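You operate a simulated robot arm through the tools that you are given. There is no shell and no other tool. Be economical: measure what you need, move in short steps, check, and stop when the job is done.

Carry out the task below with a simulated robot arm. There is one attempt and no reset: what you move stays moved.

JOB
Fetch the steel collar from the long bench and set it on the aisle side of the parts bench. Take the blue pad from the top of the number three machine and leave it on the top of the number two machine. Stack the grease tub that says "GREASE 2" from the top of the number three machine on top of the grease tub marked "GREASE 1". Fetch the short silver bolt and stand it on the front ledge of the woven sacks. Take the slim white filter on the top of the number three machine and put it away on the low shelf of the grey bench. Take the black nut from the end bench and put it on the high shelf. Turn the grey knob to M12. Do these in any order. Set down upright: slim white filter.

It is judged by the outcome, as a careful person would: the job done as asked, and still so three seconds after it is handed in. It fails if anything else is knocked over, pushed out of place, dropped, spilled or broken.

ROBOT AND FRAMES
A 7-joint arm with a two-finger parallel gripper on a trunk, on a base that drives. Base frame: it is fixed to the floor where the robot stands at the start and does not move with it; the origin is under the middle of the robot, x ahead of it, y to its left, z up; the surface under the hand at the start is at about z = 0.85. Lengths are in m, angles in degrees, forces in N, time in s.
With the tool pointing down near the work surface it reaches from about 0.3 to 0.72 m from the robot's upright axis, wherever it stands. Its first joint turns from -166.0 to 166.0 degrees. Places, roughly: aisle side of the parts bench (24x94 cm) [-1.98, 0.6, 0.76]; black nut (3x3x2 cm) [0.5, 2.5, 0.9]; blue pad (8x6x3 cm) [-8.7, -3.4, 1]; front ledge of the woven sacks [-9.4, -2.6, 0.7]; grease tub [-8.75, -3.5, 1]; grey knob [-6, 1.3, 1]; high shelf (69x15 cm) [0.62, 3, 1.6]; low shelf of the grey bench [-3.9, 3.9, 0.4]; short silver bolt (3x2x5 cm) [-8.6, -3.7, 1]; slim white filter (5x5x8 cm) [-8.7, -3.7, 1]; steel collar (4x4x2 cm) [0.7, -0.1, 0.9]; top of the number two machine [-7.2, -3.6, 1]. Payload 3.43 kg.
The tool frame sits at the grasp point between the pads (the TCP): z along the fingers, y along the line on which they close. The tips reach 0.03 m beyond it. The gripper opens to 0.094 m. The fingers are 0.028 m wide and 0.01 m thick; the gripper's body (0.05 by 0.096 m) begins 0.055 m behind the TCP.
Orientation is that of the tool frame in the base frame, as [roll, pitch, yaw] about the fixed x, y, z axes, in that order (R = Rz(yaw) Ry(pitch) Rx(roll)). With the fingers straight down and closing along the base's y, the tool's x points along the base's -x, its y along +y and its z along -z.

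CONTROLS
- The arm moves only by the tool apply_moves. Its argument "motion" is a list that holds one entry, the list of rows, each a list of 7 numbers: the gripper command, from -1 (shut) to 1 (fully open), values between in proportion, then the shift along the base's x, y, z in units of 300 mm (1.0 is 300 mm), then the turn, a rotation vector about the base's x, y, z in units of 45 degrees (1.0 is 45 degrees). In form: [[[hand, x, y, z, rx, ry, rz], ...]]. A call has 1 to 20 rows; each row is the pose to reach, as a shift and turn from the pose commanded when the call began. A call with a number of a shift or a turn outside -1 to 1 is refused whole. A row lasts 0.2 s, in which the tool goes at most 0.05 m and 8.6 degrees; a call with a longer step from one row to the next is refused whole, and so is a gripper value outside its range. A pose out of reach is approached as far as the arm can. The call stops where the force on the tool passes 40 N (or 10 N more than at its start, if that is more) or the arm is blocked; 0.2 s more then pass. The fingers move at their own pace (about 0.108 m/s each) and stop on an object; they squeeze with about 36 N. The grip force told is the motor's: it shows also when the fingers shut on nothing. Time passes only in rows, and 0.2 s behind the last, so rows that repeat a pose let the fingers close. The reply holds the time, the measured pose of the TCP, the force on the tool along the base axes, the opening and the grip force, in the units named above and with some noise, with the torque about the TCP (base axes, N m) and any sound that the robot's microphone picked up.
- Cameras (640 x 400 px; columns grow to the right, rows downward): "scene" is now at [0.4084, -0.0245, 1.2297]; the picture's right is [0.00, -0.17, 0.99], its down [-0.36, 0.92, 0.16] and it looks along [-0.93, -0.36, -0.06] (base axes); focal length 214 px, centre (320, 200). "wrist" rides on the gripper at [0.076, 0.014, -0.102] in the tool frame; the picture's right is [-0.18, 0.98, 0.00], its down [-0.75, -0.14, -0.64] and it looks along [-0.63, -0.12, 0.77] (tool axes); focal length 243 px, centre (320, 200). There is no depth. A picture from a camera that has moved, and an enlarged one, comes with that camera's place and axes in the base frame and with its lens.
- capture(camera): a new picture of that camera. No time passes.
- slide_trunk(by): slides the trunk up (or, below 0, down) by that many m; the arm and the scene camera ride with it, the base frame stays. It gives what a move gives, with no picture.
- base_move(legs): drives the robot by 1 to 6 legs, each [ahead, left, turn to the left] in m, m and degrees, along the robot's own axes; the way and the turn of a leg run together, so that a leg with both is an arc; at most 1.5 m and 180 degrees a leg. The arm and the cameras ride along, it lands a little off, and it stops where it bumps. It gives what a move gives.
- aim_head(pan, tilt): turns the head with the scene camera to pan (to the left, within 80 degrees either way) and tilt (down, from -29 to 69), counted from straight ahead of the robot. It gives what a move gives.
- close_up(camera, box): a new picture of the part [left, top, right, bottom] of that camera's present view, enlarged. No time passes.
- job_done(): hands the job in; it is judged then, once.

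Go step by step. Nothing tells you exact positions but the pictures and the camera data: compare them with the known pose of the tool, close in by small moves and look again before you grip or let go. The budget is 196 turns and 162 pictures, counting those below and the enlarged ones. Unless the task says otherwise, let go and move clear before handing in, and close with one line.

The tools are called after "Call:" as a command line: name --argument value ..., lists and objects as JSON in quotes. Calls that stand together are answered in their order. apply_moves: Moves the arm, as the interface text tells. Its arguments: {"type":"object","properties":{"motion":{"type":"array","items":{"type":"array","items":{"type":"array","items":{"type":"number"}}}}},"required":["motion"]} The other tools are called the same way: slide_trunk (by) slides the trunk up or down; base_move (legs) drives the base; aim_head (pan, tilt) turns the head that bears the scene camera; capture (camera) takes a picture; close_up (camera, box) takes an enlarged picture of a part of a camera's view; job_done () hands the job in.

At the start:

```text
t: 0.0
ee_pos: [0.3975, 0.0304, 1.1087]
tcp_rot: [-179.9, 0.0, 180.0]
contact_force: [0.2, -0.8, 0.6]
wrist_torque: [-0.01, 0.0, 0.0]
grip_width: 0.0943
grasp_force: 0.1
trunk travel left (down, up): [-0.2, 0.39]
robot x, y, heading: [-0.0043, -0.0011, 0.1]
head pan, tilt: [-80.2, 68.8]
```

scene: 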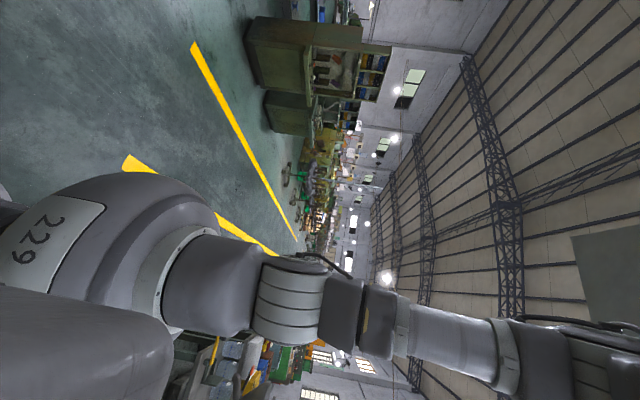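
wrist: 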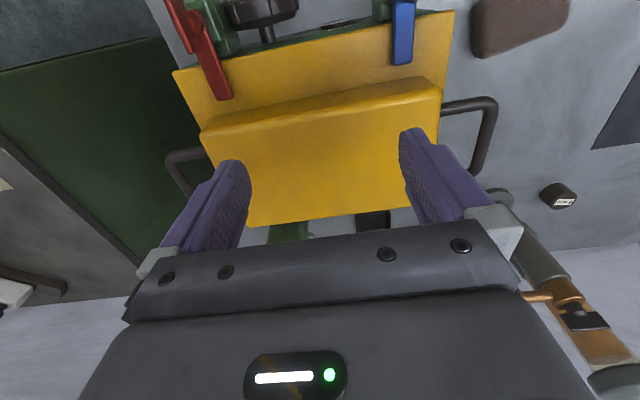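

The head is turned off to one side, so I'll aim it ahead and down to see the long bench in front of me.

Call:
aim_head --pan 0 --tilt 40

Call:
capture --camera "scene"

```text
t: 1.5
ee_pos: [0.3985, 0.0288, 1.1097]
tcp_rot: [-180.0, -0.1, 180.0]
contact_force: [-0.2, -0.6, 0.2]
wrist_torque: [-0.01, 0.0, 0.01]
grip_width: 0.0941
grasp_force: 0.0
trunk travel left (down, up): [-0.2, 0.39]
robot x, y, heading: [0.0011, 0.0015, 0.1]
head pan, tilt: [0.0, 40.0]
```

```text
159 pictures are left
camera scene: at [0.4445, 0.0305, 1.1541], right [0.0, -1.0, 0.0], down [-0.77, 0.0, 0.64], along [-0.64, 0.0, -0.77], focal length 214 px, centre (320, 200)
```

scene: 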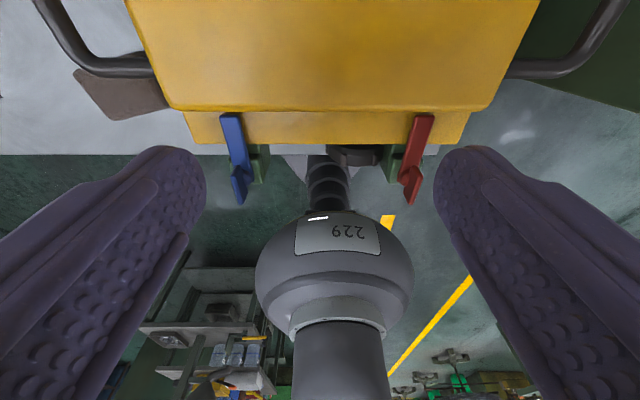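

The scene camera seems to ride near the hand and looks backwards at this tilt. I'll tilt it fully up and take both views.

Call:
aim_head --pan 0 --tilt -29

Call:
capture --camera "scene"

Call:
apply_moves --motion '[[[1, 0, 0, 0.15, 0, 0, 0], [1, 0, 0, 0.3, 0, 0, 0], [1, 0, 0, 0.45, 0, 0, 0], [1, 0, 0, 0.45, 0, 0, 0]]]'

Call:
capture --camera "scene"

```text
t: 2.9
ee_pos: [0.398, 0.0298, 1.1089]
tcp_rot: [-180.0, 0.0, -179.9]
contact_force: [-0.6, -0.1, -0.1]
wrist_torque: [-0.01, 0.0, 0.01]
grip_width: 0.094
grasp_force: 0.0
trunk travel left (down, up): [-0.2, 0.39]
robot x, y, heading: [0.0002, -0.0015, 0.3]
head pan, tilt: [0.0, -28.6]
```

```text
158 pictures are left
camera scene: at [0.5483, 0.0305, 1.1721], right [0.0, -1.0, 0.0], down [-0.88, 0.0, -0.48], along [0.48, 0.0, -0.88], focal length 214 px, centre (320, 200)
```

scene: 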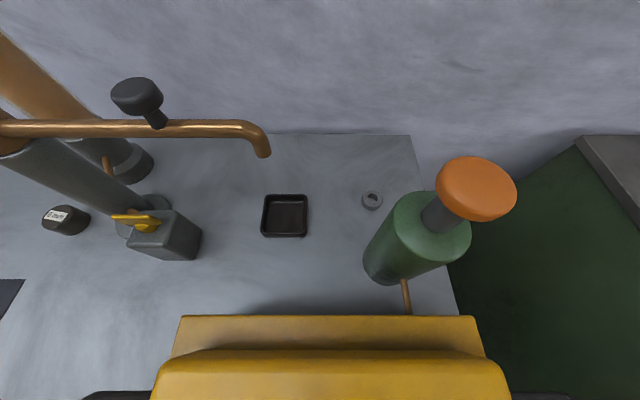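

```text
t: 3.9
ee_pos: [0.3973, 0.0314, 1.245]
tcp_rot: [-180.0, 0.0, 179.9]
contact_force: [1.0, 0.2, -0.3]
wrist_torque: [-0.03, 0.02, 0.05]
grip_width: 0.094
grasp_force: 0.1
trunk travel left (down, up): [-0.2, 0.39]
robot x, y, heading: [0.0011, -0.0004, 0.1]
head pan, tilt: [0.0, -28.6]
```

```text
157 pictures are left
camera scene: at [0.5476, 0.0311, 1.3078], right [0.0, -1.0, 0.0], down [-0.88, 0.0, -0.48], along [0.48, 0.0, -0.88], focal length 214 px, centre (320, 200)
```

scene: 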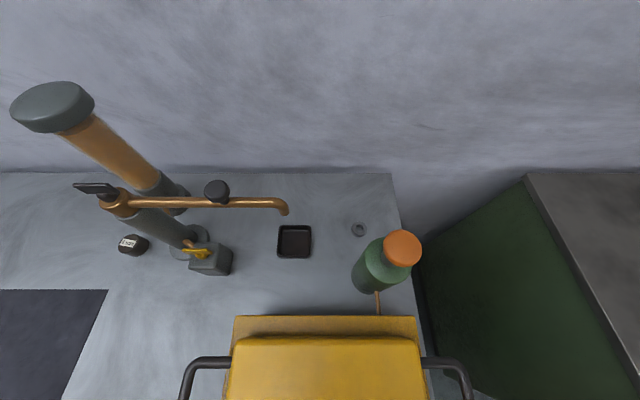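

The scene camera rides on the hand. The collar is at about (0.72, -0.05, 0.86), behind a tall green bottle. I'll lift the hand and point it forward to survey the surroundings.

Call:
slide_trunk --by 0.25

Call:
apply_moves --motion '[[[1, 0, 0, 0, 0, -0.18, 0], [1, 0, 0, 0, 0, -0.36, 0], [1, 0, 0, 0, 0, -0.54, 0], [1, 0, 0, 0, 0, -0.72, 0], [1, 0, 0, 0, 0, -0.9, 0], [1, 0, 0, 0, 0, -1, 0], [1, 0, 0, 0, 0, -1, 0]]]'

Call:
capture --camera "scene"

Call:
capture --camera "wrist"

```text
t: 6.5
ee_pos: [0.3975, 0.0301, 1.4933]
tcp_rot: [180.0, 0.0, -180.0]
contact_force: [0.7, -0.7, -0.9]
wrist_torque: [0.01, -0.01, 0.02]
grip_width: 0.0942
grasp_force: 0.1
trunk travel left (down, up): [-0.45, 0.14]
robot x, y, heading: [0.0023, 0.0019, 0.1]
head pan, tilt: [0.0, -28.6]
```

```text
t: 8.1
ee_pos: [0.3964, 0.0293, 1.4946]
tcp_rot: [-179.9, 45.0, 180.0]
contact_force: [0.7, 0.5, 0.9]
wrist_torque: [0.01, -0.01, 0.0]
grip_width: 0.0941
grasp_force: 0.0
trunk travel left (down, up): [-0.45, 0.14]
robot x, y, heading: [0.0027, -0.0025, -0.2]
head pan, tilt: [0.0, -28.6]
```

```text
156 pictures are left
camera scene: at [0.459, 0.031, 1.6454], right [0.0, -1.0, 0.0], down [-0.28, 0.0, -0.96], along [0.96, 0.0, -0.28], focal length 214 px, centre (320, 200)
```

scene: 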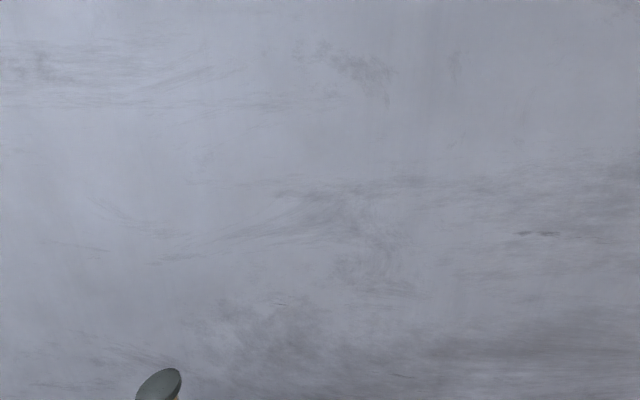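

```text
155 pictures are left
camera wrist: at [0.2711, 0.0438, 1.5148], right [0.13, 0.98, 0.13], down [0.08, -0.14, 0.99], along [0.99, -0.12, -0.1], focal length 243 px, centre (320, 200)
```

wrist: 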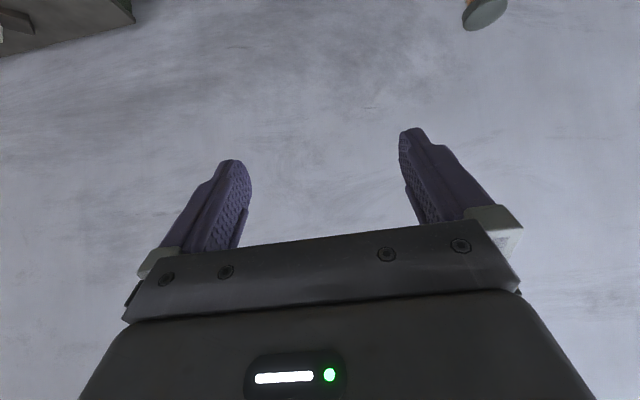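

A wall stands behind the bench. I'll pan left and right.

Call:
aim_head --pan 60 --tilt -20

Call:
capture --camera "scene"

Call:
aim_head --pan -70 --tilt -5

Call:
capture --camera "scene"

Call:
aim_head --pan 0 --tilt 5

Call:
capture --camera "scene"

```text
t: 9.4
ee_pos: [0.3969, 0.0291, 1.4951]
tcp_rot: [-180.0, 45.0, 179.9]
contact_force: [0.6, 0.0, -0.5]
wrist_torque: [0.01, 0.0, 0.01]
grip_width: 0.0938
grasp_force: 0.0
trunk travel left (down, up): [-0.45, 0.14]
robot x, y, heading: [-0.0, -0.001, -0.1]
head pan, tilt: [60.0, -20.0]
```

```text
154 pictures are left
camera scene: at [0.431, 0.097, 1.6581], right [0.61, -0.5, -0.61], down [-0.54, 0.3, -0.79], along [0.57, 0.81, -0.09], focal length 214 px, centre (320, 200)
```

scene: 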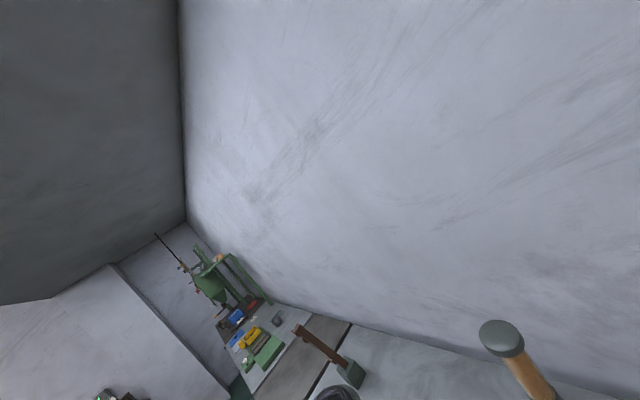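

```text
t: 11.5
ee_pos: [0.3982, 0.0296, 1.4958]
tcp_rot: [-180.0, 45.0, 180.0]
contact_force: [-0.2, -0.1, -0.4]
wrist_torque: [0.02, 0.03, -0.01]
grip_width: 0.0941
grasp_force: 0.0
trunk travel left (down, up): [-0.45, 0.14]
robot x, y, heading: [0.0018, -0.0027, -0.2]
head pan, tilt: [-70.0, -5.0]
```

```text
153 pictures are left
camera scene: at [0.41, -0.051, 1.6486], right [-0.66, -0.34, 0.66], down [-0.68, -0.08, -0.73], along [0.3, -0.94, -0.18], focal length 214 px, centre (320, 200)
```

scene: 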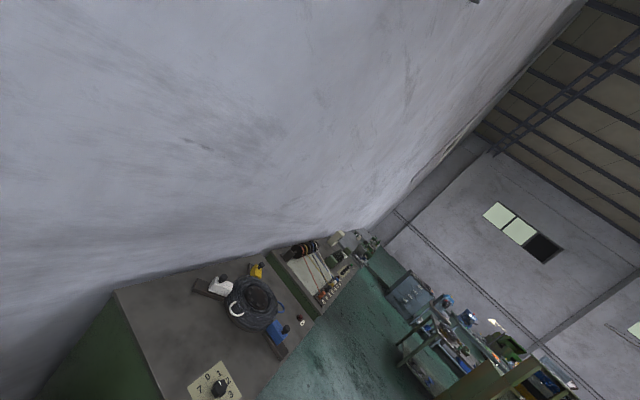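

```text
t: 12.9
ee_pos: [0.3969, 0.0306, 1.4953]
tcp_rot: [180.0, 45.0, -180.0]
contact_force: [0.6, 1.1, 0.0]
wrist_torque: [0.02, 0.03, 0.0]
grip_width: 0.0939
grasp_force: 0.0
trunk travel left (down, up): [-0.45, 0.14]
robot x, y, heading: [-0.0009, -0.0036, -0.0]
head pan, tilt: [0.0, 5.0]
```

```text
152 pictures are left
camera scene: at [0.4427, 0.0311, 1.5938], right [0.0, -1.0, 0.0], down [-0.77, 0.0, -0.64], along [0.64, 0.0, -0.77], focal length 214 px, centre (320, 200)
```

scene: 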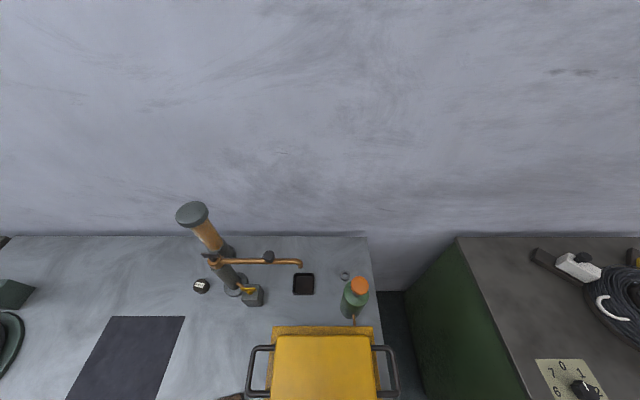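

The collar sits behind the bottle, with the right end of the bench open beside it. I'll move the robot to the right and reach in with the hand leaning right, so the wrist clears the bottle.

Call:
apply_moves --motion '[[[1, 0, 0, 0, 0, 0.18, 0], [1, 0, 0, 0, 0, 0.36, 0], [1, 0, 0, 0, 0, 0.54, 0], [1, 0, 0, 0, 0, 0.72, 0], [1, 0, 0, 0, 0, 0.9, 0], [1, 0, 0, 0, 0, 1, 0], [1, 0, 0, 0, 0, 1, 0]]]'

Call:
base_move --legs '[[0, -0.4, 0]]'

Call:
aim_head --pan 0 --tilt 15

Call:
capture --camera "scene"

Call:
capture --camera "wrist"

```text
t: 14.5
ee_pos: [0.397, 0.0305, 1.4947]
tcp_rot: [-180.0, -0.1, -180.0]
contact_force: [-0.4, -0.7, 0.3]
wrist_torque: [0.01, 0.0, 0.0]
grip_width: 0.094
grasp_force: 0.0
trunk travel left (down, up): [-0.45, 0.14]
robot x, y, heading: [0.0038, -0.003, 0.1]
head pan, tilt: [0.0, 5.0]
```

```text
t: 17.0
ee_pos: [0.3961, -0.3728, 1.4964]
tcp_rot: [-179.9, -0.1, 179.6]
contact_force: [-0.3, -0.8, -0.6]
wrist_torque: [0.04, 0.02, 0.0]
grip_width: 0.0942
grasp_force: 0.0
trunk travel left (down, up): [-0.45, 0.14]
robot x, y, heading: [-0.0028, -0.3992, -0.5]
head pan, tilt: [0.0, 5.0]
```

```text
t: 17.7
ee_pos: [0.3955, -0.3717, 1.4948]
tcp_rot: [179.9, 0.0, 179.6]
contact_force: [0.2, 0.2, -0.2]
wrist_torque: [-0.02, -0.02, -0.01]
grip_width: 0.0939
grasp_force: 0.1
trunk travel left (down, up): [-0.45, 0.14]
robot x, y, heading: [-0.0012, -0.397, -0.3]
head pan, tilt: [0.0, 15.0]
```

```text
151 pictures are left
camera scene: at [0.4824, -0.3714, 1.531], right [-0.01, -1.0, 0.0], down [-0.97, 0.01, 0.26], along [-0.26, 0.0, -0.97], focal length 214 px, centre (320, 200)
```

scene: 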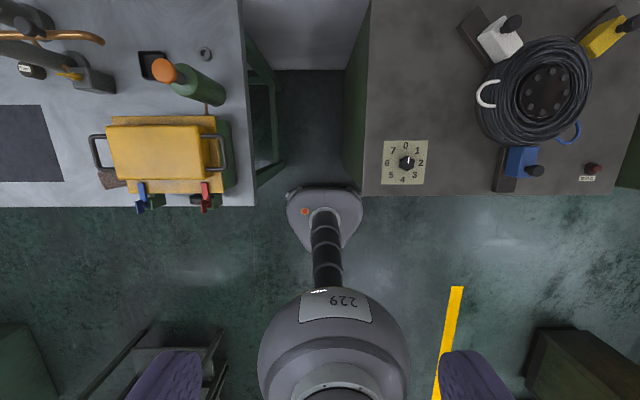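

```text
150 pictures are left
camera wrist: at [0.3204, -0.3575, 1.5985], right [0.19, 0.98, 0.0], down [0.75, -0.15, 0.64], along [0.63, -0.12, -0.77], focal length 243 px, centre (320, 200)
```

wrist: 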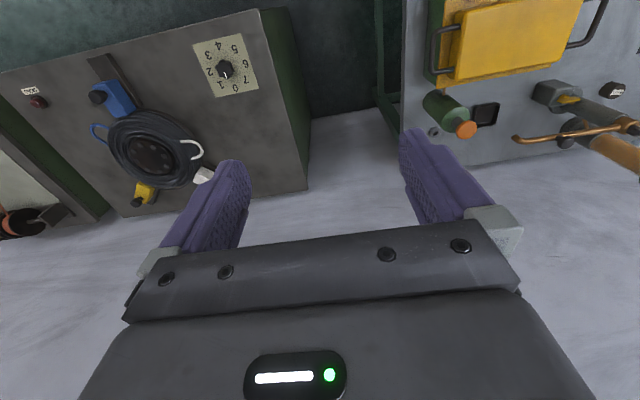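

From here the arm can reach through the gap. I'll yaw the hand by -90°, lean it 45° to the right, and look.

Call:
apply_moves --motion '[[[1, 0, 0, 0, 0, 0, -0.18], [1, 0, 0, 0, 0, 0, -0.36], [1, 0, 0, 0, 0, 0, -0.54], [1, 0, 0, 0, 0, 0, -0.72], [1, 0, 0, 0, 0, 0, -0.9], [1, 0, 0, 0, 0, 0, -1], [1, 0, 0, 0, 0, 0, -1]]]'

Call:
apply_moves --motion '[[[1, 0, 0, 0, 0, 0, -0.18], [1, 0, 0, 0, 0, 0, -0.36], [1, 0, 0, 0, 0, 0, -0.54], [1, 0, 0, 0, 0, 0, -0.72], [1, 0, 0, 0, 0, 0, -0.9], [1, 0, 0, 0, 0, 0, -1], [1, 0, 0, 0, 0, 0, -1]]]'

Call:
apply_moves --motion '[[[1, 0, 0, 0, 0.18, 0, 0], [1, 0, 0, 0, 0.36, 0, 0], [1, 0, 0, 0, 0.54, 0, 0], [1, 0, 0, 0, 0.72, 0, 0], [1, 0, 0, 0, 0.9, 0, 0], [1, 0, 0, 0, 1, 0, 0], [1, 0, 0, 0, 1, 0, 0]]]'

Call:
aim_head --pan 0 --tilt 0

Call:
capture --camera "scene"

```text
t: 19.3
ee_pos: [0.3952, -0.3726, 1.4942]
tcp_rot: [180.0, 0.0, 134.6]
contact_force: [0.5, -0.2, -0.1]
wrist_torque: [0.0, 0.03, -0.01]
grip_width: 0.0939
grasp_force: 0.1
trunk travel left (down, up): [-0.45, 0.14]
robot x, y, heading: [-0.0003, -0.3938, -0.3]
head pan, tilt: [0.0, 15.0]
```

```text
t: 20.9
ee_pos: [0.3945, -0.3707, 1.495]
tcp_rot: [-179.9, 0.0, 89.6]
contact_force: [-0.1, 0.0, -0.6]
wrist_torque: [-0.03, 0.01, -0.02]
grip_width: 0.0939
grasp_force: 0.1
trunk travel left (down, up): [-0.45, 0.14]
robot x, y, heading: [-0.0004, -0.4014, -0.6]
head pan, tilt: [0.0, 15.0]
```

```text
t: 22.5
ee_pos: [0.3958, -0.3713, 1.4951]
tcp_rot: [-179.6, -45.2, 89.5]
contact_force: [0.1, 0.1, 0.3]
wrist_torque: [-0.02, 0.01, 0.0]
grip_width: 0.0939
grasp_force: 0.1
trunk travel left (down, up): [-0.45, 0.14]
robot x, y, heading: [-0.0048, -0.3948, -0.2]
head pan, tilt: [0.0, 15.0]
```

```text
t: 23.3
ee_pos: [0.3956, -0.3714, 1.4936]
tcp_rot: [-179.6, -45.0, 89.5]
contact_force: [-1.2, 0.5, -0.6]
wrist_torque: [0.01, -0.01, 0.0]
grip_width: 0.0941
grasp_force: 0.1
trunk travel left (down, up): [-0.45, 0.14]
robot x, y, heading: [-0.0028, -0.3976, -0.4]
head pan, tilt: [0.0, 0.0]
```

```text
149 pictures are left
camera scene: at [0.3959, -0.4771, 1.445], right [-1.0, 0.0, 0.0], down [0.01, 0.71, 0.71], along [0.0, 0.71, -0.71], focal length 214 px, centre (320, 200)
```

scene: 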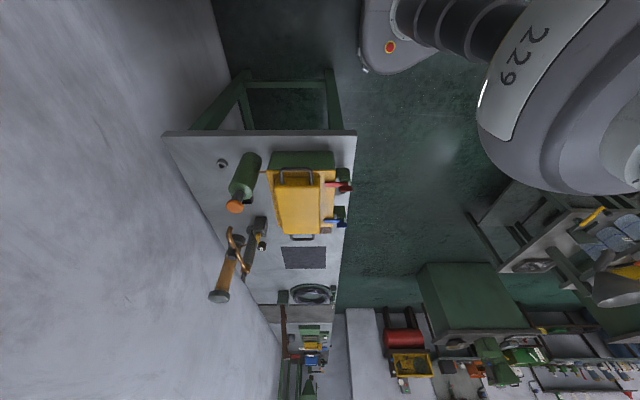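

Clear. I'll lower the trunk and move forward to a pre-grasp spot to the right of the collar.

Call:
slide_trunk --by -0.25

Call:
apply_moves --motion '[[[0.3, 0.133, 0.03, -0.06, 0, 0, 0], [0.3, 0.267, 0.06, -0.12, 0, 0, 0], [0.3, 0.4, 0.09, -0.18, 0, 0, 0], [0.3, 0.533, 0.12, -0.24, 0, 0, 0], [0.3, 0.667, 0.15, -0.3, 0, 0, 0], [0.3, 0.8, 0.18, -0.36, 0, 0, 0], [0.3, 0.933, 0.21, -0.42, 0, 0, 0], [0.3, 1, 0.28, -0.5, 0, 0, 0], [0.3, 1, 0.36, -0.6, 0, 0, 0], [0.3, 1, 0.36, -0.6, 0, 0, 0]]]'

Call:
capture --camera "wrist"

Call:
capture --camera "scene"

```text
t: 25.9
ee_pos: [0.3966, -0.372, 1.2458]
tcp_rot: [-179.6, -45.1, 89.5]
contact_force: [-0.3, -0.3, 0.2]
wrist_torque: [-0.01, -0.01, 0.02]
grip_width: 0.094
grasp_force: 0.2
trunk travel left (down, up): [-0.2, 0.39]
robot x, y, heading: [0.0007, -0.4006, -0.3]
head pan, tilt: [0.0, 0.0]
```

```text
t: 28.1
ee_pos: [0.6963, -0.2655, 1.0638]
tcp_rot: [-179.5, -45.0, 89.4]
contact_force: [0.8, -0.1, 0.2]
wrist_torque: [-0.04, 0.0, 0.03]
grip_width: 0.0611
grasp_force: 0.1
trunk travel left (down, up): [-0.2, 0.39]
robot x, y, heading: [-0.0015, -0.3993, -0.5]
head pan, tilt: [0.0, 0.0]
```

```text
148 pictures are left
camera wrist: at [0.7121, -0.2838, 1.1926], right [0.98, -0.13, -0.14], down [-0.15, -0.99, -0.08], along [-0.12, 0.1, -0.99], focal length 243 px, centre (320, 200)
```

wrist: 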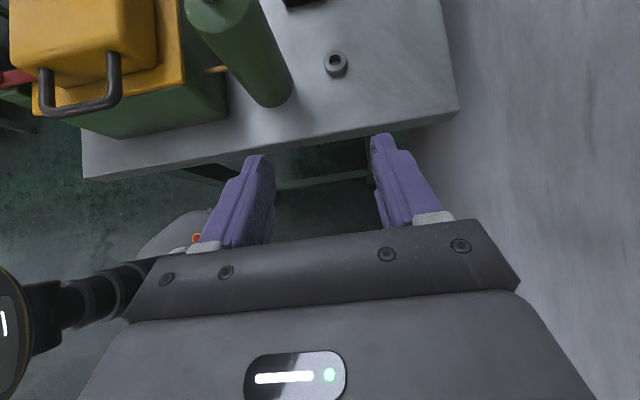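

```text
147 pictures are left
camera scene: at [0.6966, -0.3697, 1.0152], right [-1.0, 0.0, 0.01], down [0.01, 0.71, 0.71], along [0.0, 0.71, -0.71], focal length 214 px, centre (320, 200)
```

scene: 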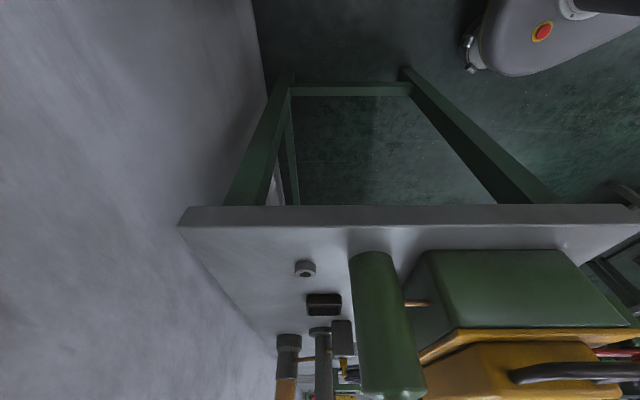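

The collar is at about (0.72, -0.063, 0.862). I'll line up on its axis and come within 10 cm.

Call:
apply_moves --motion '[[[0.3, 0.03, 0.1, -0.09, 0, 0, 0], [0.3, 0.06, 0.2, -0.19, 0, 0, 0], [0.3, 0.076, 0.3, -0.28, 0, 0, 0], [0.3, 0.076, 0.388, -0.366, 0, 0, 0], [0.3, 0.076, 0.388, -0.366, 0, 0, 0]]]'

Call:
capture --camera "wrist"

Call:
capture --camera "scene"

```text
t: 29.3
ee_pos: [0.7183, -0.1478, 0.9554]
tcp_rot: [-179.6, -45.0, 89.3]
contact_force: [-1.1, 0.7, -1.0]
wrist_torque: [0.01, 0.03, 0.06]
grip_width: 0.0614
grasp_force: 0.0
trunk travel left (down, up): [-0.2, 0.39]
robot x, y, heading: [-0.0026, -0.3998, -0.2]
head pan, tilt: [0.0, 0.0]
```

```text
146 pictures are left
camera wrist: at [0.7339, -0.1665, 1.0827], right [0.98, -0.13, -0.14], down [-0.15, -0.99, -0.08], along [-0.12, 0.1, -0.99], focal length 243 px, centre (320, 200)
```

wrist: 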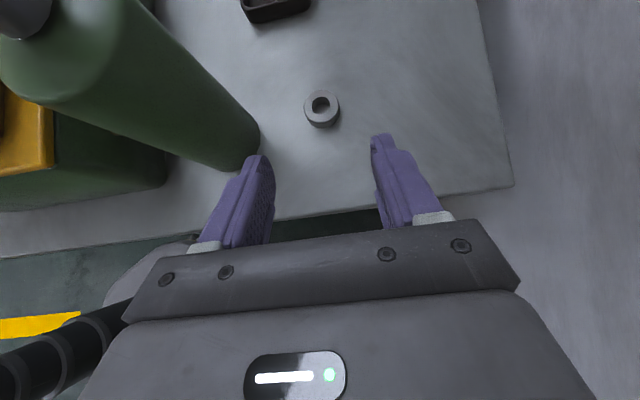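

```text
145 pictures are left
camera scene: at [0.7184, -0.2524, 0.9053], right [-1.0, 0.0, 0.01], down [0.01, 0.71, 0.71], along [0.0, 0.71, -0.71], focal length 214 px, centre (320, 200)
```

scene: 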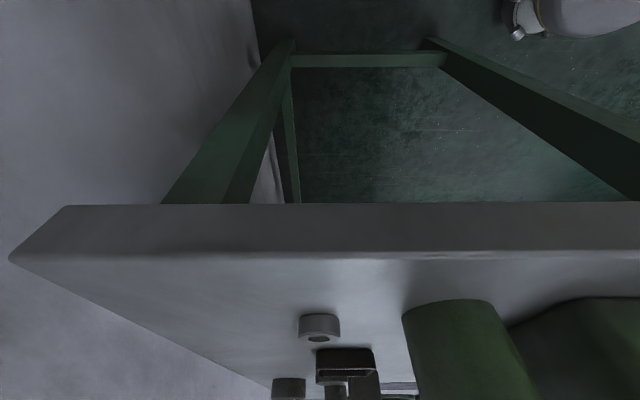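

Aligned in x. I'll approach along the finger axis, with the force limit watching for contact.

Call:
apply_moves --motion '[[[0.3, 0.006, 0.08, -0.08, 0, 0, 0], [0.3, 0.006, 0.16, -0.16, 0, 0, 0], [0.3, 0.006, 0.21, -0.205, 0, 0, 0], [0.3, 0.006, 0.245, -0.24, 0, 0, 0], [0.3, 0.006, 0.245, -0.24, 0, 0, 0]]]'

Call:
capture --camera "wrist"

Call:
capture --camera "scene"

```text
t: 30.5
ee_pos: [0.6947, -0.0751, 0.8896]
tcp_rot: [-179.6, -44.9, 89.3]
contact_force: [17.6, -9.4, -3.2]
wrist_torque: [-0.01, -0.06, 0.23]
grip_width: 0.0517
grasp_force: 0.0
out of reach, approached as far as the arm can: row 1, 2, 3, 4, 5
trunk travel left (down, up): [-0.2, 0.39]
robot x, y, heading: [-0.0001, -0.3968, -0.4]
head pan, tilt: [0.0, 0.0]
```

```text
144 pictures are left
camera wrist: at [0.7089, -0.0948, 1.0172], right [0.98, -0.14, -0.14], down [-0.15, -0.99, -0.08], along [-0.12, 0.1, -0.99], focal length 243 px, centre (320, 200)
```

wrist: 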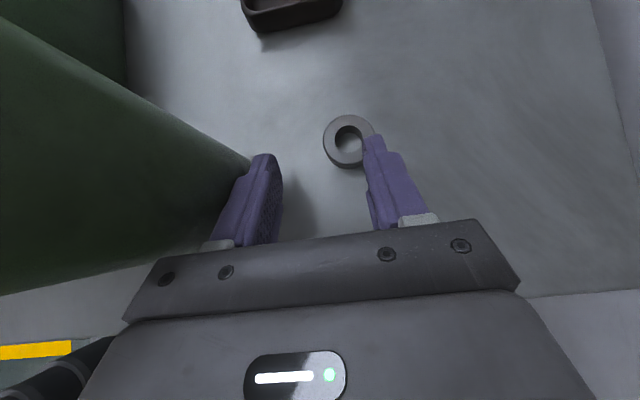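

```text
143 pictures are left
camera scene: at [0.6932, -0.1808, 0.8399], right [-1.0, 0.01, 0.01], down [0.01, 0.71, 0.71], along [0.0, 0.71, -0.71], focal length 214 px, centre (320, 200)
```

scene: 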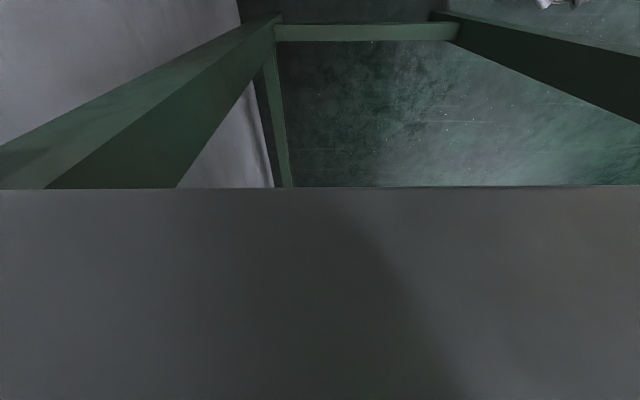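

It was out of reach, so the hand slid left and a finger may be brushing the bottle. I'll back off along the axis and then move the base nearer.

Call:
apply_moves --motion '[[[0.0, 0, -0.05, 0.05, 0, 0, 0], [0, 0, -0.12, 0.12, 0, 0, 0], [0, 0, -0.24, 0.24, 0, 0, 0], [0, 0, -0.36, 0.36, 0, 0, 0], [0, 0, -0.36, 0.36, 0, 0, 0]]]'

Call:
capture --camera "wrist"

Call:
capture --camera "scene"

```text
refused: row 3 steps farther than a row can; nothing moved
```

```text
142 pictures are left
camera wrist: at [0.7089, -0.0948, 1.0172], right [0.98, -0.14, -0.14], down [-0.15, -0.99, -0.08], along [-0.12, 0.1, -0.99], focal length 243 px, centre (320, 200)
```

wrist: 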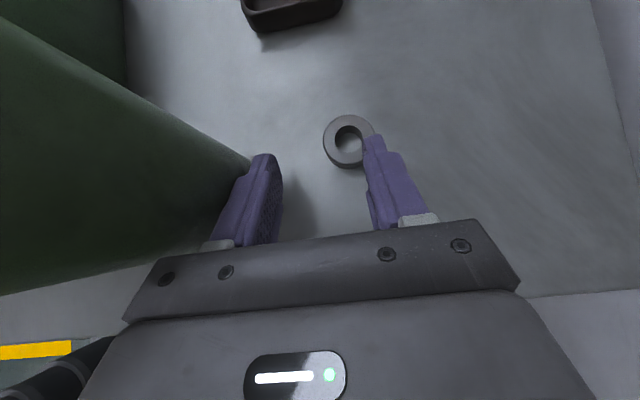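

```text
141 pictures are left
camera scene: at [0.6932, -0.1808, 0.8399], right [-1.0, 0.01, 0.01], down [0.01, 0.71, 0.71], along [0.0, 0.71, -0.71], focal length 214 px, centre (320, 200)
```

scene: 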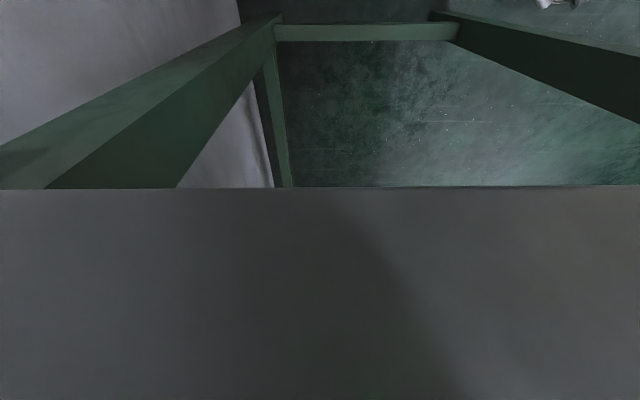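

The move was refused because of its step size. I'll retreat again in smaller steps.

Call:
apply_moves --motion '[[[0.3, 0, -0.06, 0.06, 0, 0, 0], [0.3, 0, -0.16, 0.16, 0, 0, 0], [0.3, 0, -0.26, 0.26, 0, 0, 0], [0.3, 0, -0.36, 0.36, 0, 0, 0], [0.3, 0, -0.36, 0.36, 0, 0, 0]]]'

Call:
capture --camera "wrist"

```text
t: 31.7
ee_pos: [0.6907, -0.1806, 0.9995]
tcp_rot: [-179.7, -45.1, 89.5]
contact_force: [-0.2, 0.6, -0.3]
wrist_torque: [-0.04, 0.0, 0.01]
grip_width: 0.0612
grasp_force: 0.0
trunk travel left (down, up): [-0.2, 0.39]
robot x, y, heading: [-0.0042, -0.4013, -0.3]
head pan, tilt: [0.0, 0.0]
```

```text
140 pictures are left
camera wrist: at [0.7057, -0.2005, 1.1271], right [0.98, -0.13, -0.14], down [-0.14, -0.99, -0.08], along [-0.12, 0.1, -0.99], focal length 243 px, centre (320, 200)
```

wrist: 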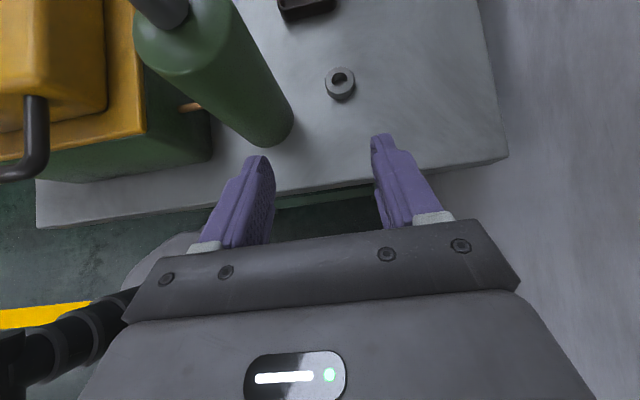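

The bottle hasn't moved. I'll pull the hand back a little and bring the base about 7 cm forward and 7 cm left.

Call:
apply_moves --motion '[[[0.3, -0.08, -0.1, 0.05, 0, 0, 0], [0.3, -0.16, -0.2, 0.1, 0, 0, 0], [0.3, -0.25, -0.3, 0.15, 0, 0, 0], [0.3, -0.25, -0.3, 0.15, 0, 0, 0]]]'

Call:
base_move --legs '[[0.07, 0.07, 0]]'

Call:
capture --camera "wrist"

```text
t: 32.7
ee_pos: [0.6133, -0.2711, 1.0431]
tcp_rot: [-179.6, -45.0, 89.4]
contact_force: [0.1, -0.1, -0.7]
wrist_torque: [0.05, 0.02, -0.01]
grip_width: 0.0609
grasp_force: 0.2
trunk travel left (down, up): [-0.2, 0.39]
robot x, y, heading: [-0.0011, -0.3954, -0.4]
head pan, tilt: [0.0, 0.0]
```

```text
t: 33.8
ee_pos: [0.6872, -0.2023, 1.0432]
tcp_rot: [-179.7, -45.0, 89.4]
contact_force: [0.4, -0.4, 0.2]
wrist_torque: [-0.04, 0.02, 0.0]
grip_width: 0.0611
grasp_force: 0.1
trunk travel left (down, up): [-0.2, 0.39]
robot x, y, heading: [0.0682, -0.3329, -0.4]
head pan, tilt: [0.0, 0.0]
```

```text
139 pictures are left
camera wrist: at [0.7015, -0.2205, 1.1712], right [0.98, -0.14, -0.14], down [-0.15, -0.99, -0.08], along [-0.12, 0.1, -0.99], focal length 243 px, centre (320, 200)
```

wrist: 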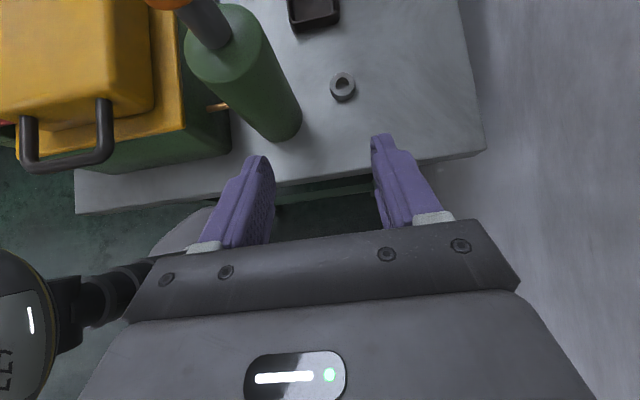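

Now I'll move to the pre-grasp on the axis and check that it is reachable.

Call:
apply_moves --motion '[[[0.3, 0.05, 0.1, -0.1, 0, 0, 0], [0.3, 0.1, 0.2, -0.2, 0, 0, 0], [0.3, 0.1, 0.3, -0.3, 0, 0, 0], [0.3, 0.1, 0.35, -0.4, 0, 0, 0], [0.3, 0.1, 0.35, -0.4, 0, 0, 0]]]'

Call:
capture --camera "wrist"

```text
t: 35.0
ee_pos: [0.7146, -0.0969, 0.9231]
tcp_rot: [-179.5, -45.0, 89.4]
contact_force: [-0.1, 0.1, 0.3]
wrist_torque: [-0.03, 0.02, -0.04]
grip_width: 0.0612
grasp_force: 0.1
trunk travel left (down, up): [-0.2, 0.39]
robot x, y, heading: [0.0705, -0.3317, -0.5]
head pan, tilt: [0.0, 0.0]
```

```text
138 pictures are left
camera wrist: at [0.7304, -0.1168, 1.0507], right [0.98, -0.14, -0.14], down [-0.15, -0.99, -0.08], along [-0.12, 0.1, -0.99], focal length 243 px, centre (320, 200)
```

wrist: 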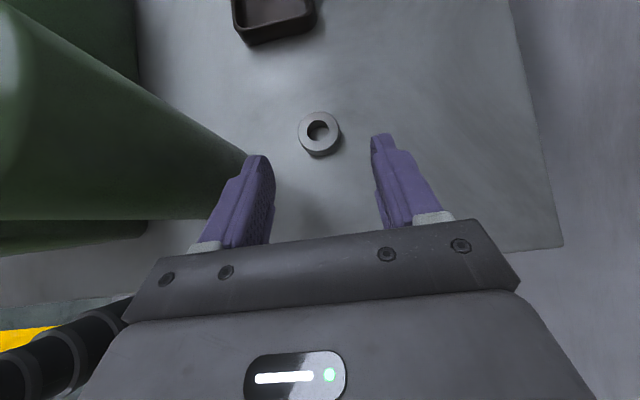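

Centred between the fingers and in reach. I'll go in the last 4 cm.

Call:
apply_moves --motion '[[[0.3, 0.004, 0.04, -0.045, 0, 0, 0], [0.3, 0.004, 0.08, -0.09, 0, 0, 0], [0.3, 0.004, 0.12, -0.133, 0, 0, 0], [0.3, 0.004, 0.12, -0.133, 0, 0, 0]]]'

Call:
capture --camera "wrist"

```text
t: 36.0
ee_pos: [0.7171, -0.0598, 0.882]
tcp_rot: [-179.6, -45.0, 89.4]
contact_force: [-0.3, 0.7, 0.1]
wrist_torque: [-0.02, 0.01, 0.0]
grip_width: 0.0608
grasp_force: 0.1
trunk travel left (down, up): [-0.2, 0.39]
robot x, y, heading: [0.0702, -0.3299, -0.4]
head pan, tilt: [0.0, 0.0]
```

```text
137 pictures are left
camera wrist: at [0.7318, -0.0799, 1.0109], right [0.98, -0.14, -0.14], down [-0.15, -0.99, -0.08], along [-0.12, 0.1, -0.99], focal length 243 px, centre (320, 200)
```

wrist: 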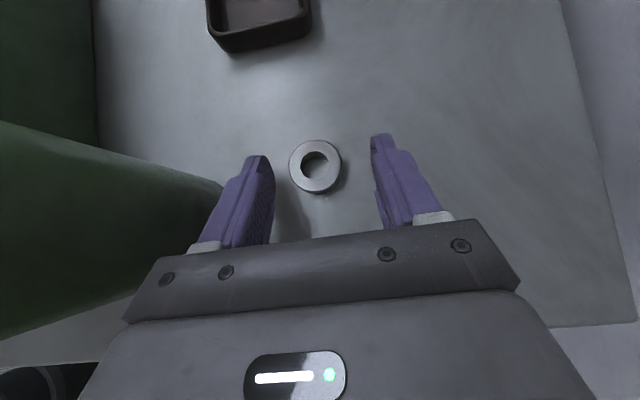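

The collar is between the fingertips. I'll close and lift back along the axis.

Call:
apply_moves --motion '[[[-0.5, 0, 0, 0, 0, 0, 0], [-1, 0, 0, 0, 0, 0, 0], [-1, 0, 0, 0, 0, 0, 0], [-1, 0, 0, 0, 0, 0, 0]]]'

Call:
apply_moves --motion '[[[-1, 0, -0.02, 0.08, 0, 0, 0], [-1, 0, -0.08, 0.18, 0, 0, 0], [-1, 0, -0.18, 0.28, 0, 0, 0], [-1, 0, -0.28, 0.38, 0, 0, 0], [-1, 0, -0.38, 0.48, 0, 0, 0], [-1, -0.1, -0.48, 0.54, 0, 0, 0], [-1, -0.1, -0.48, 0.54, 0, 0, 0]]]'

Call:
capture --camera "wrist"

```text
t: 37.0
ee_pos: [0.7163, -0.0612, 0.8837]
tcp_rot: [-179.6, -45.1, 89.4]
contact_force: [-1.2, 0.7, 0.6]
wrist_torque: [-0.01, 0.05, 0.05]
grip_width: 0.0314
grasp_force: 36.1
trunk travel left (down, up): [-0.2, 0.39]
robot x, y, heading: [0.069, -0.3352, -0.5]
head pan, tilt: [0.0, 0.0]
```

```text
t: 38.6
ee_pos: [0.6877, -0.2058, 1.0466]
tcp_rot: [-179.6, -45.0, 89.5]
contact_force: [0.3, -0.7, -0.3]
wrist_torque: [-0.01, -0.03, -0.01]
grip_width: 0.0311
grasp_force: 36.2
trunk travel left (down, up): [-0.2, 0.39]
robot x, y, heading: [0.0708, -0.3296, -0.4]
head pan, tilt: [0.0, 0.0]
```

```text
136 pictures are left
camera wrist: at [0.702, -0.224, 1.1742], right [0.98, -0.13, -0.14], down [-0.15, -0.99, -0.08], along [-0.12, 0.1, -0.99], focal length 243 px, centre (320, 200)
```

wrist: 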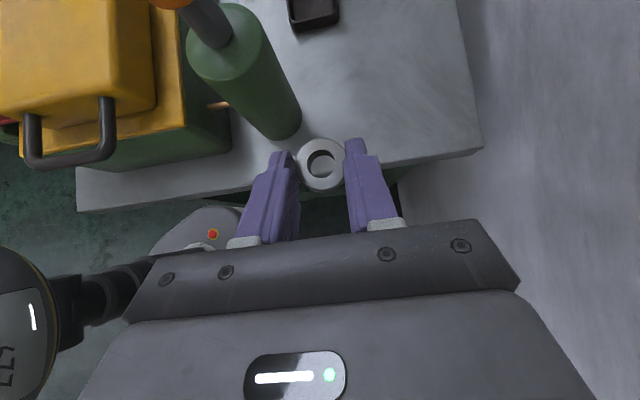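

The collar is held. I'll retract, return the hand to a forward-looking pose, then back away and survey.

Call:
apply_moves --motion '[[[-1, -0.1, -0.08, 0.1, 0, 0, 0], [-1, -0.2, -0.16, 0.2, 0, 0, 0], [-1, -0.3, -0.24, 0.3, 0, 0, 0], [-1, -0.4, -0.3, 0.4, 0, 0, 0], [-1, -0.5, -0.36, 0.5, 0, 0, 0], [-1, -0.6, -0.36, 0.6, 0, 0, 0], [-1, -0.7, -0.36, 0.7, 0, 0, 0], [-1, -0.7, -0.36, 0.7, 0, 0, 0]]]'

Call:
apply_moves --motion '[[[-1, 0, 0, 0, -0.18, 0, 0], [-1, 0, 0, 0, -0.36, 0, 0], [-1, 0, 0, 0, -0.54, 0, 0], [-1, 0, 0, 0, -0.72, 0, 0], [-1, 0, 0, 0, -0.9, 0, 0], [-1, 0, 0, 0, -1, 0, 0], [-1, 0, 0, 0, -1, 0, 0]]]'

Call:
apply_moves --motion '[[[-1, 0, 0, 0, 0, 0, 0.18], [-1, 0, 0, 0, 0, 0, 0.36], [-1, 0, 0, 0, 0, 0, 0.54], [-1, 0, 0, 0, 0, 0, 0.72], [-1, 0, 0, 0, 0, 0, 0.9], [-1, 0, 0, 0, 0, 0, 1], [-1, 0, 0, 0, 0, 0, 1]]]'

Call:
apply_moves --motion '[[[-1, 0, 0, 0, 0, 0, 0.18], [-1, 0, 0, 0, 0, 0, 0.36], [-1, 0, 0, 0, 0, 0, 0.54], [-1, 0, 0, 0, 0, 0, 0.72], [-1, 0, 0, 0, 0, 0, 0.9], [-1, 0, 0, 0, 0, 0, 1], [-1, 0, 0, 0, 0, 0, 1]]]'

Call:
base_move --legs '[[-0.6, 0, 0], [0, 0, 150]]'

Call:
aim_head --pan 0 --tilt -29

Call:
capture --camera "scene"

```text
t: 40.4
ee_pos: [0.4779, -0.3122, 1.2567]
tcp_rot: [-179.5, -45.1, 89.5]
contact_force: [0.2, -0.2, -0.5]
wrist_torque: [0.0, -0.04, 0.0]
grip_width: 0.0312
grasp_force: 36.4
trunk travel left (down, up): [-0.2, 0.39]
robot x, y, heading: [0.068, -0.3285, -0.5]
head pan, tilt: [0.0, 0.0]
```

```text
t: 42.0
ee_pos: [0.4772, -0.3129, 1.256]
tcp_rot: [-179.9, 0.1, 89.6]
contact_force: [-0.8, 0.4, 0.1]
wrist_torque: [-0.03, 0.01, 0.02]
grip_width: 0.031
grasp_force: 36.1
trunk travel left (down, up): [-0.2, 0.39]
robot x, y, heading: [0.0689, -0.3292, -0.3]
head pan, tilt: [0.0, 0.0]
```

```text
t: 43.6
ee_pos: [0.4767, -0.3124, 1.256]
tcp_rot: [180.0, -0.1, 134.7]
contact_force: [-0.1, -0.2, -0.2]
wrist_torque: [0.04, 0.0, 0.01]
grip_width: 0.0312
grasp_force: 35.8
trunk travel left (down, up): [-0.2, 0.39]
robot x, y, heading: [0.0711, -0.331, -0.4]
head pan, tilt: [0.0, 0.0]
```

```text
t: 45.2
ee_pos: [0.4759, -0.3123, 1.2553]
tcp_rot: [-180.0, 0.0, 179.8]
contact_force: [-0.4, 0.1, -1.0]
wrist_torque: [0.03, 0.0, -0.04]
grip_width: 0.0315
grasp_force: 36.1
trunk travel left (down, up): [-0.2, 0.39]
robot x, y, heading: [0.0686, -0.3283, -0.2]
head pan, tilt: [0.0, 0.0]
```

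```text
t: 54.8
ee_pos: [-0.8911, -0.1462, 1.2558]
tcp_rot: [-180.0, -0.1, -29.2]
contact_force: [1.0, -0.4, 0.1]
wrist_torque: [0.0, 0.0, -0.03]
grip_width: 0.0314
grasp_force: 36.1
trunk travel left (down, up): [-0.2, 0.39]
robot x, y, heading: [-0.5253, -0.3256, 150.7]
head pan, tilt: [0.0, 0.0]
```

```text
t: 55.8
ee_pos: [-0.8915, -0.1448, 1.2562]
tcp_rot: [179.9, 0.0, -29.2]
contact_force: [0.5, -0.1, -0.4]
wrist_torque: [-0.01, 0.02, 0.0]
grip_width: 0.0315
grasp_force: 35.9
trunk travel left (down, up): [-0.2, 0.39]
robot x, y, heading: [-0.521, -0.3267, 150.5]
head pan, tilt: [0.0, -28.6]
```

```text
135 pictures are left
camera scene: at [-1.0217, -0.0717, 1.3189], right [0.49, 0.87, 0.0], down [0.77, -0.43, -0.48], along [-0.42, 0.23, -0.88], focal length 214 px, centre (320, 200)
```

scene: 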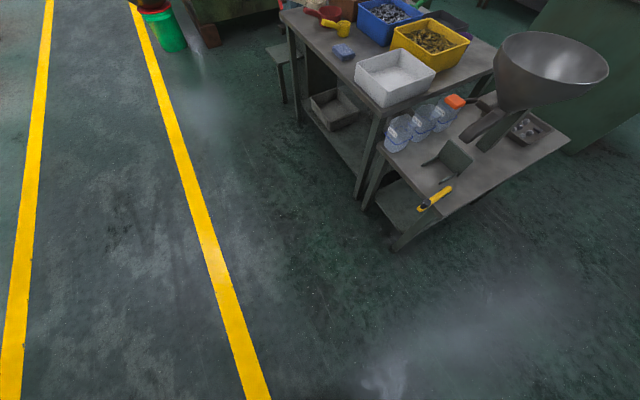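

The parts bench has the bins on it. Its aisle-side strip runs along x from -2.46 to -1.5 at y≈0.47–0.71, with a blue sponge and a scoop on it. I'll drive there and face it.

Call:
base_move --legs '[[1.367, 0.486, 0], [0, 0, -60.5]]'

Call:
capture --camera "scene"

```text
t: 65.6
ee_pos: [-1.9588, 0.3232, 1.2579]
tcp_rot: [-180.0, 0.0, -90.7]
contact_force: [0.4, -1.5, 0.1]
wrist_torque: [-0.01, -0.01, -0.01]
grip_width: 0.0314
grasp_force: 35.8
trunk travel left (down, up): [-0.2, 0.39]
robot x, y, heading: [-1.9411, -0.0843, 89.1]
head pan, tilt: [0.0, -28.6]
```

```text
134 pictures are left
camera scene: at [-1.9558, 0.4733, 1.319], right [1.0, -0.01, 0.0], down [-0.01, -0.88, -0.48], along [0.01, 0.48, -0.88], focal length 214 px, centre (320, 200)
```

scene: 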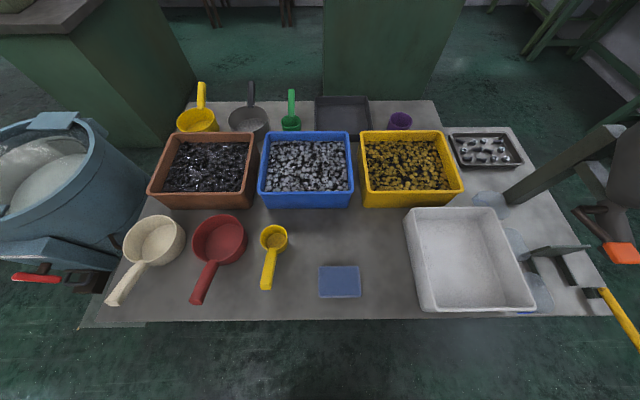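

The bench is in clear view. I'll set the collar at about (-1.94, 0.65), the free spot behind the blue sponge. I'll move 12 cm closer and lean the hand as it was at the grasp.

Call:
base_move --legs '[[0.12, 0, 0]]'

Call:
apply_moves --motion '[[[-1, 0, 0, 0, 0, 0, -0.18], [-1, 0, 0, 0, 0, 0, -0.36], [-1, 0, 0, 0, 0, 0, -0.54], [-1, 0, 0, 0, 0, 0, -0.72], [-1, 0, 0, 0, 0, 0, -0.9], [-1, 0, 0, 0, 0, 0, -1], [-1, 0, 0, 0, 0, 0, -1]]]'

Call:
apply_moves --motion '[[[-1, 0, 0, 0, 0, 0, -0.18], [-1, 0, 0, 0, 0, 0, -0.36], [-1, 0, 0, 0, 0, 0, -0.54], [-1, 0, 0, 0, 0, 0, -0.72], [-1, 0, 0, 0, 0, 0, -0.9], [-1, 0, 0, 0, 0, 0, -1], [-1, 0, 0, 0, 0, 0, -1]]]'

Call:
apply_moves --motion '[[[-1, 0, 0, 0, 0, 0.18, 0], [-1, 0, 0, 0, 0, 0.36, 0], [-1, 0, 0, 0, 0, 0.54, 0], [-1, 0, 0, 0, 0, 0.72, 0], [-1, 0, 0, 0, 0, 0.9, 0], [-1, 0, 0, 0, 0, 1, 0], [-1, 0, 0, 0, 0, 1, 0]]]'

Call:
slide_trunk --by -0.1

Call:
capture --camera "wrist"

```text
t: 66.8
ee_pos: [-1.9561, 0.4446, 1.2551]
tcp_rot: [-179.9, -0.1, -90.7]
contact_force: [-0.4, -0.1, -0.9]
wrist_torque: [0.0, 0.05, 0.01]
grip_width: 0.0314
grasp_force: 35.5
trunk travel left (down, up): [-0.2, 0.39]
robot x, y, heading: [-1.9394, 0.0392, 89.4]
head pan, tilt: [0.0, -28.6]
```

```text
t: 68.4
ee_pos: [-1.9571, 0.4431, 1.2557]
tcp_rot: [180.0, 0.0, -135.8]
contact_force: [0.2, 0.4, -1.4]
wrist_torque: [-0.02, -0.04, -0.01]
grip_width: 0.0312
grasp_force: 35.8
trunk travel left (down, up): [-0.2, 0.39]
robot x, y, heading: [-1.9419, 0.0356, 89.4]
head pan, tilt: [0.0, -28.6]
```

```text
t: 70.0
ee_pos: [-1.9561, 0.4432, 1.2561]
tcp_rot: [180.0, 0.0, 179.3]
contact_force: [0.2, -0.9, -0.7]
wrist_torque: [-0.03, -0.01, -0.02]
grip_width: 0.0316
grasp_force: 35.9
trunk travel left (down, up): [-0.2, 0.39]
robot x, y, heading: [-1.9415, 0.0344, 89.6]
head pan, tilt: [0.0, -28.6]
```

```text
t: 71.6
ee_pos: [-1.9559, 0.4431, 1.2565]
tcp_rot: [-179.3, -45.0, 179.0]
contact_force: [0.0, -0.3, -1.0]
wrist_torque: [-0.01, -0.01, 0.03]
grip_width: 0.0313
grasp_force: 36.5
trunk travel left (down, up): [-0.2, 0.39]
robot x, y, heading: [-1.9403, 0.0334, 89.3]
head pan, tilt: [0.0, -28.6]
```

```text
t: 72.9
ee_pos: [-1.957, 0.4431, 1.1563]
tcp_rot: [-179.3, -45.0, 179.0]
contact_force: [-0.9, -0.8, -0.4]
wrist_torque: [-0.04, -0.01, 0.0]
grip_width: 0.0315
grasp_force: 36.2
trunk travel left (down, up): [-0.1, 0.49]
robot x, y, heading: [-1.9391, 0.0356, 89.4]
head pan, tilt: [0.0, -28.6]
```

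```text
133 pictures are left
camera wrist: at [-1.9374, 0.4578, 1.2839], right [0.14, 0.98, -0.14], down [0.99, -0.15, -0.08], along [-0.1, -0.13, -0.99], focal length 243 px, centre (320, 200)
```

wrist: 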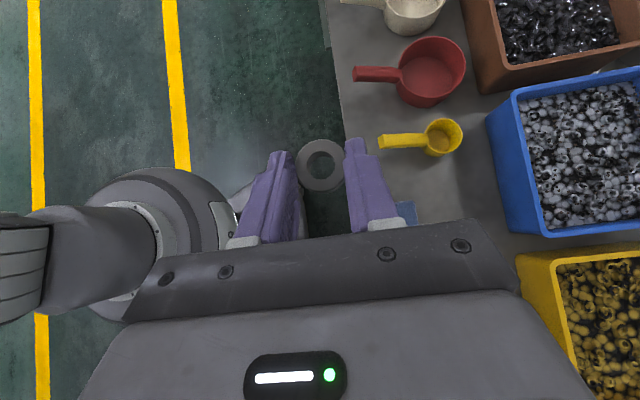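

The collar is level. I'll move above the spot and come down to about 7 cm over it.

Call:
apply_moves --motion '[[[-1, 0.03, 0.15, 0, 0, 0, 0], [-1, 0.06, 0.3, 0, 0, 0, 0], [-1, 0.09, 0.45, 0, 0, 0, 0], [-1, 0.113, 0.6, 0, 0, 0, 0], [-1, 0.113, 0.69, -0.1, 0, 0, 0], [-1, 0.113, 0.69, -0.25, 0, 0, 0], [-1, 0.113, 0.69, -0.4, 0, 0, 0], [-1, 0.113, 0.69, -0.55, 0, 0, 0], [-1, 0.113, 0.69, -0.7, 0, 0, 0], [-1, 0.113, 0.69, -0.85, 0, 0, 0], [-1, 0.113, 0.69, -0.97, 0, 0, 0], [-1, 0.113, 0.69, -0.97, 0, 0, 0]]]'

Call:
capture --camera "wrist"

```text
t: 75.5
ee_pos: [-1.9235, 0.6496, 0.865]
tcp_rot: [-179.3, -45.0, 178.9]
contact_force: [-0.5, -0.7, 0.1]
wrist_torque: [-0.03, 0.0, 0.01]
grip_width: 0.0316
grasp_force: 36.2
trunk travel left (down, up): [-0.1, 0.49]
robot x, y, heading: [-1.9419, 0.0393, 89.5]
head pan, tilt: [0.0, -28.6]
```

```text
132 pictures are left
camera wrist: at [-1.904, 0.6648, 0.9926], right [0.14, 0.98, -0.14], down [0.99, -0.15, -0.08], along [-0.1, -0.13, -0.99], focal length 243 px, centre (320, 200)
```

wrist: 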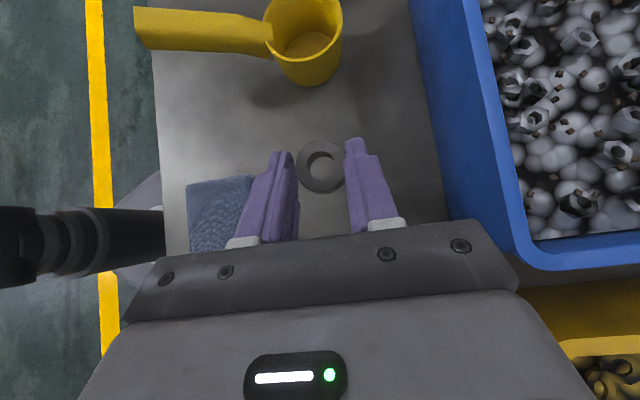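

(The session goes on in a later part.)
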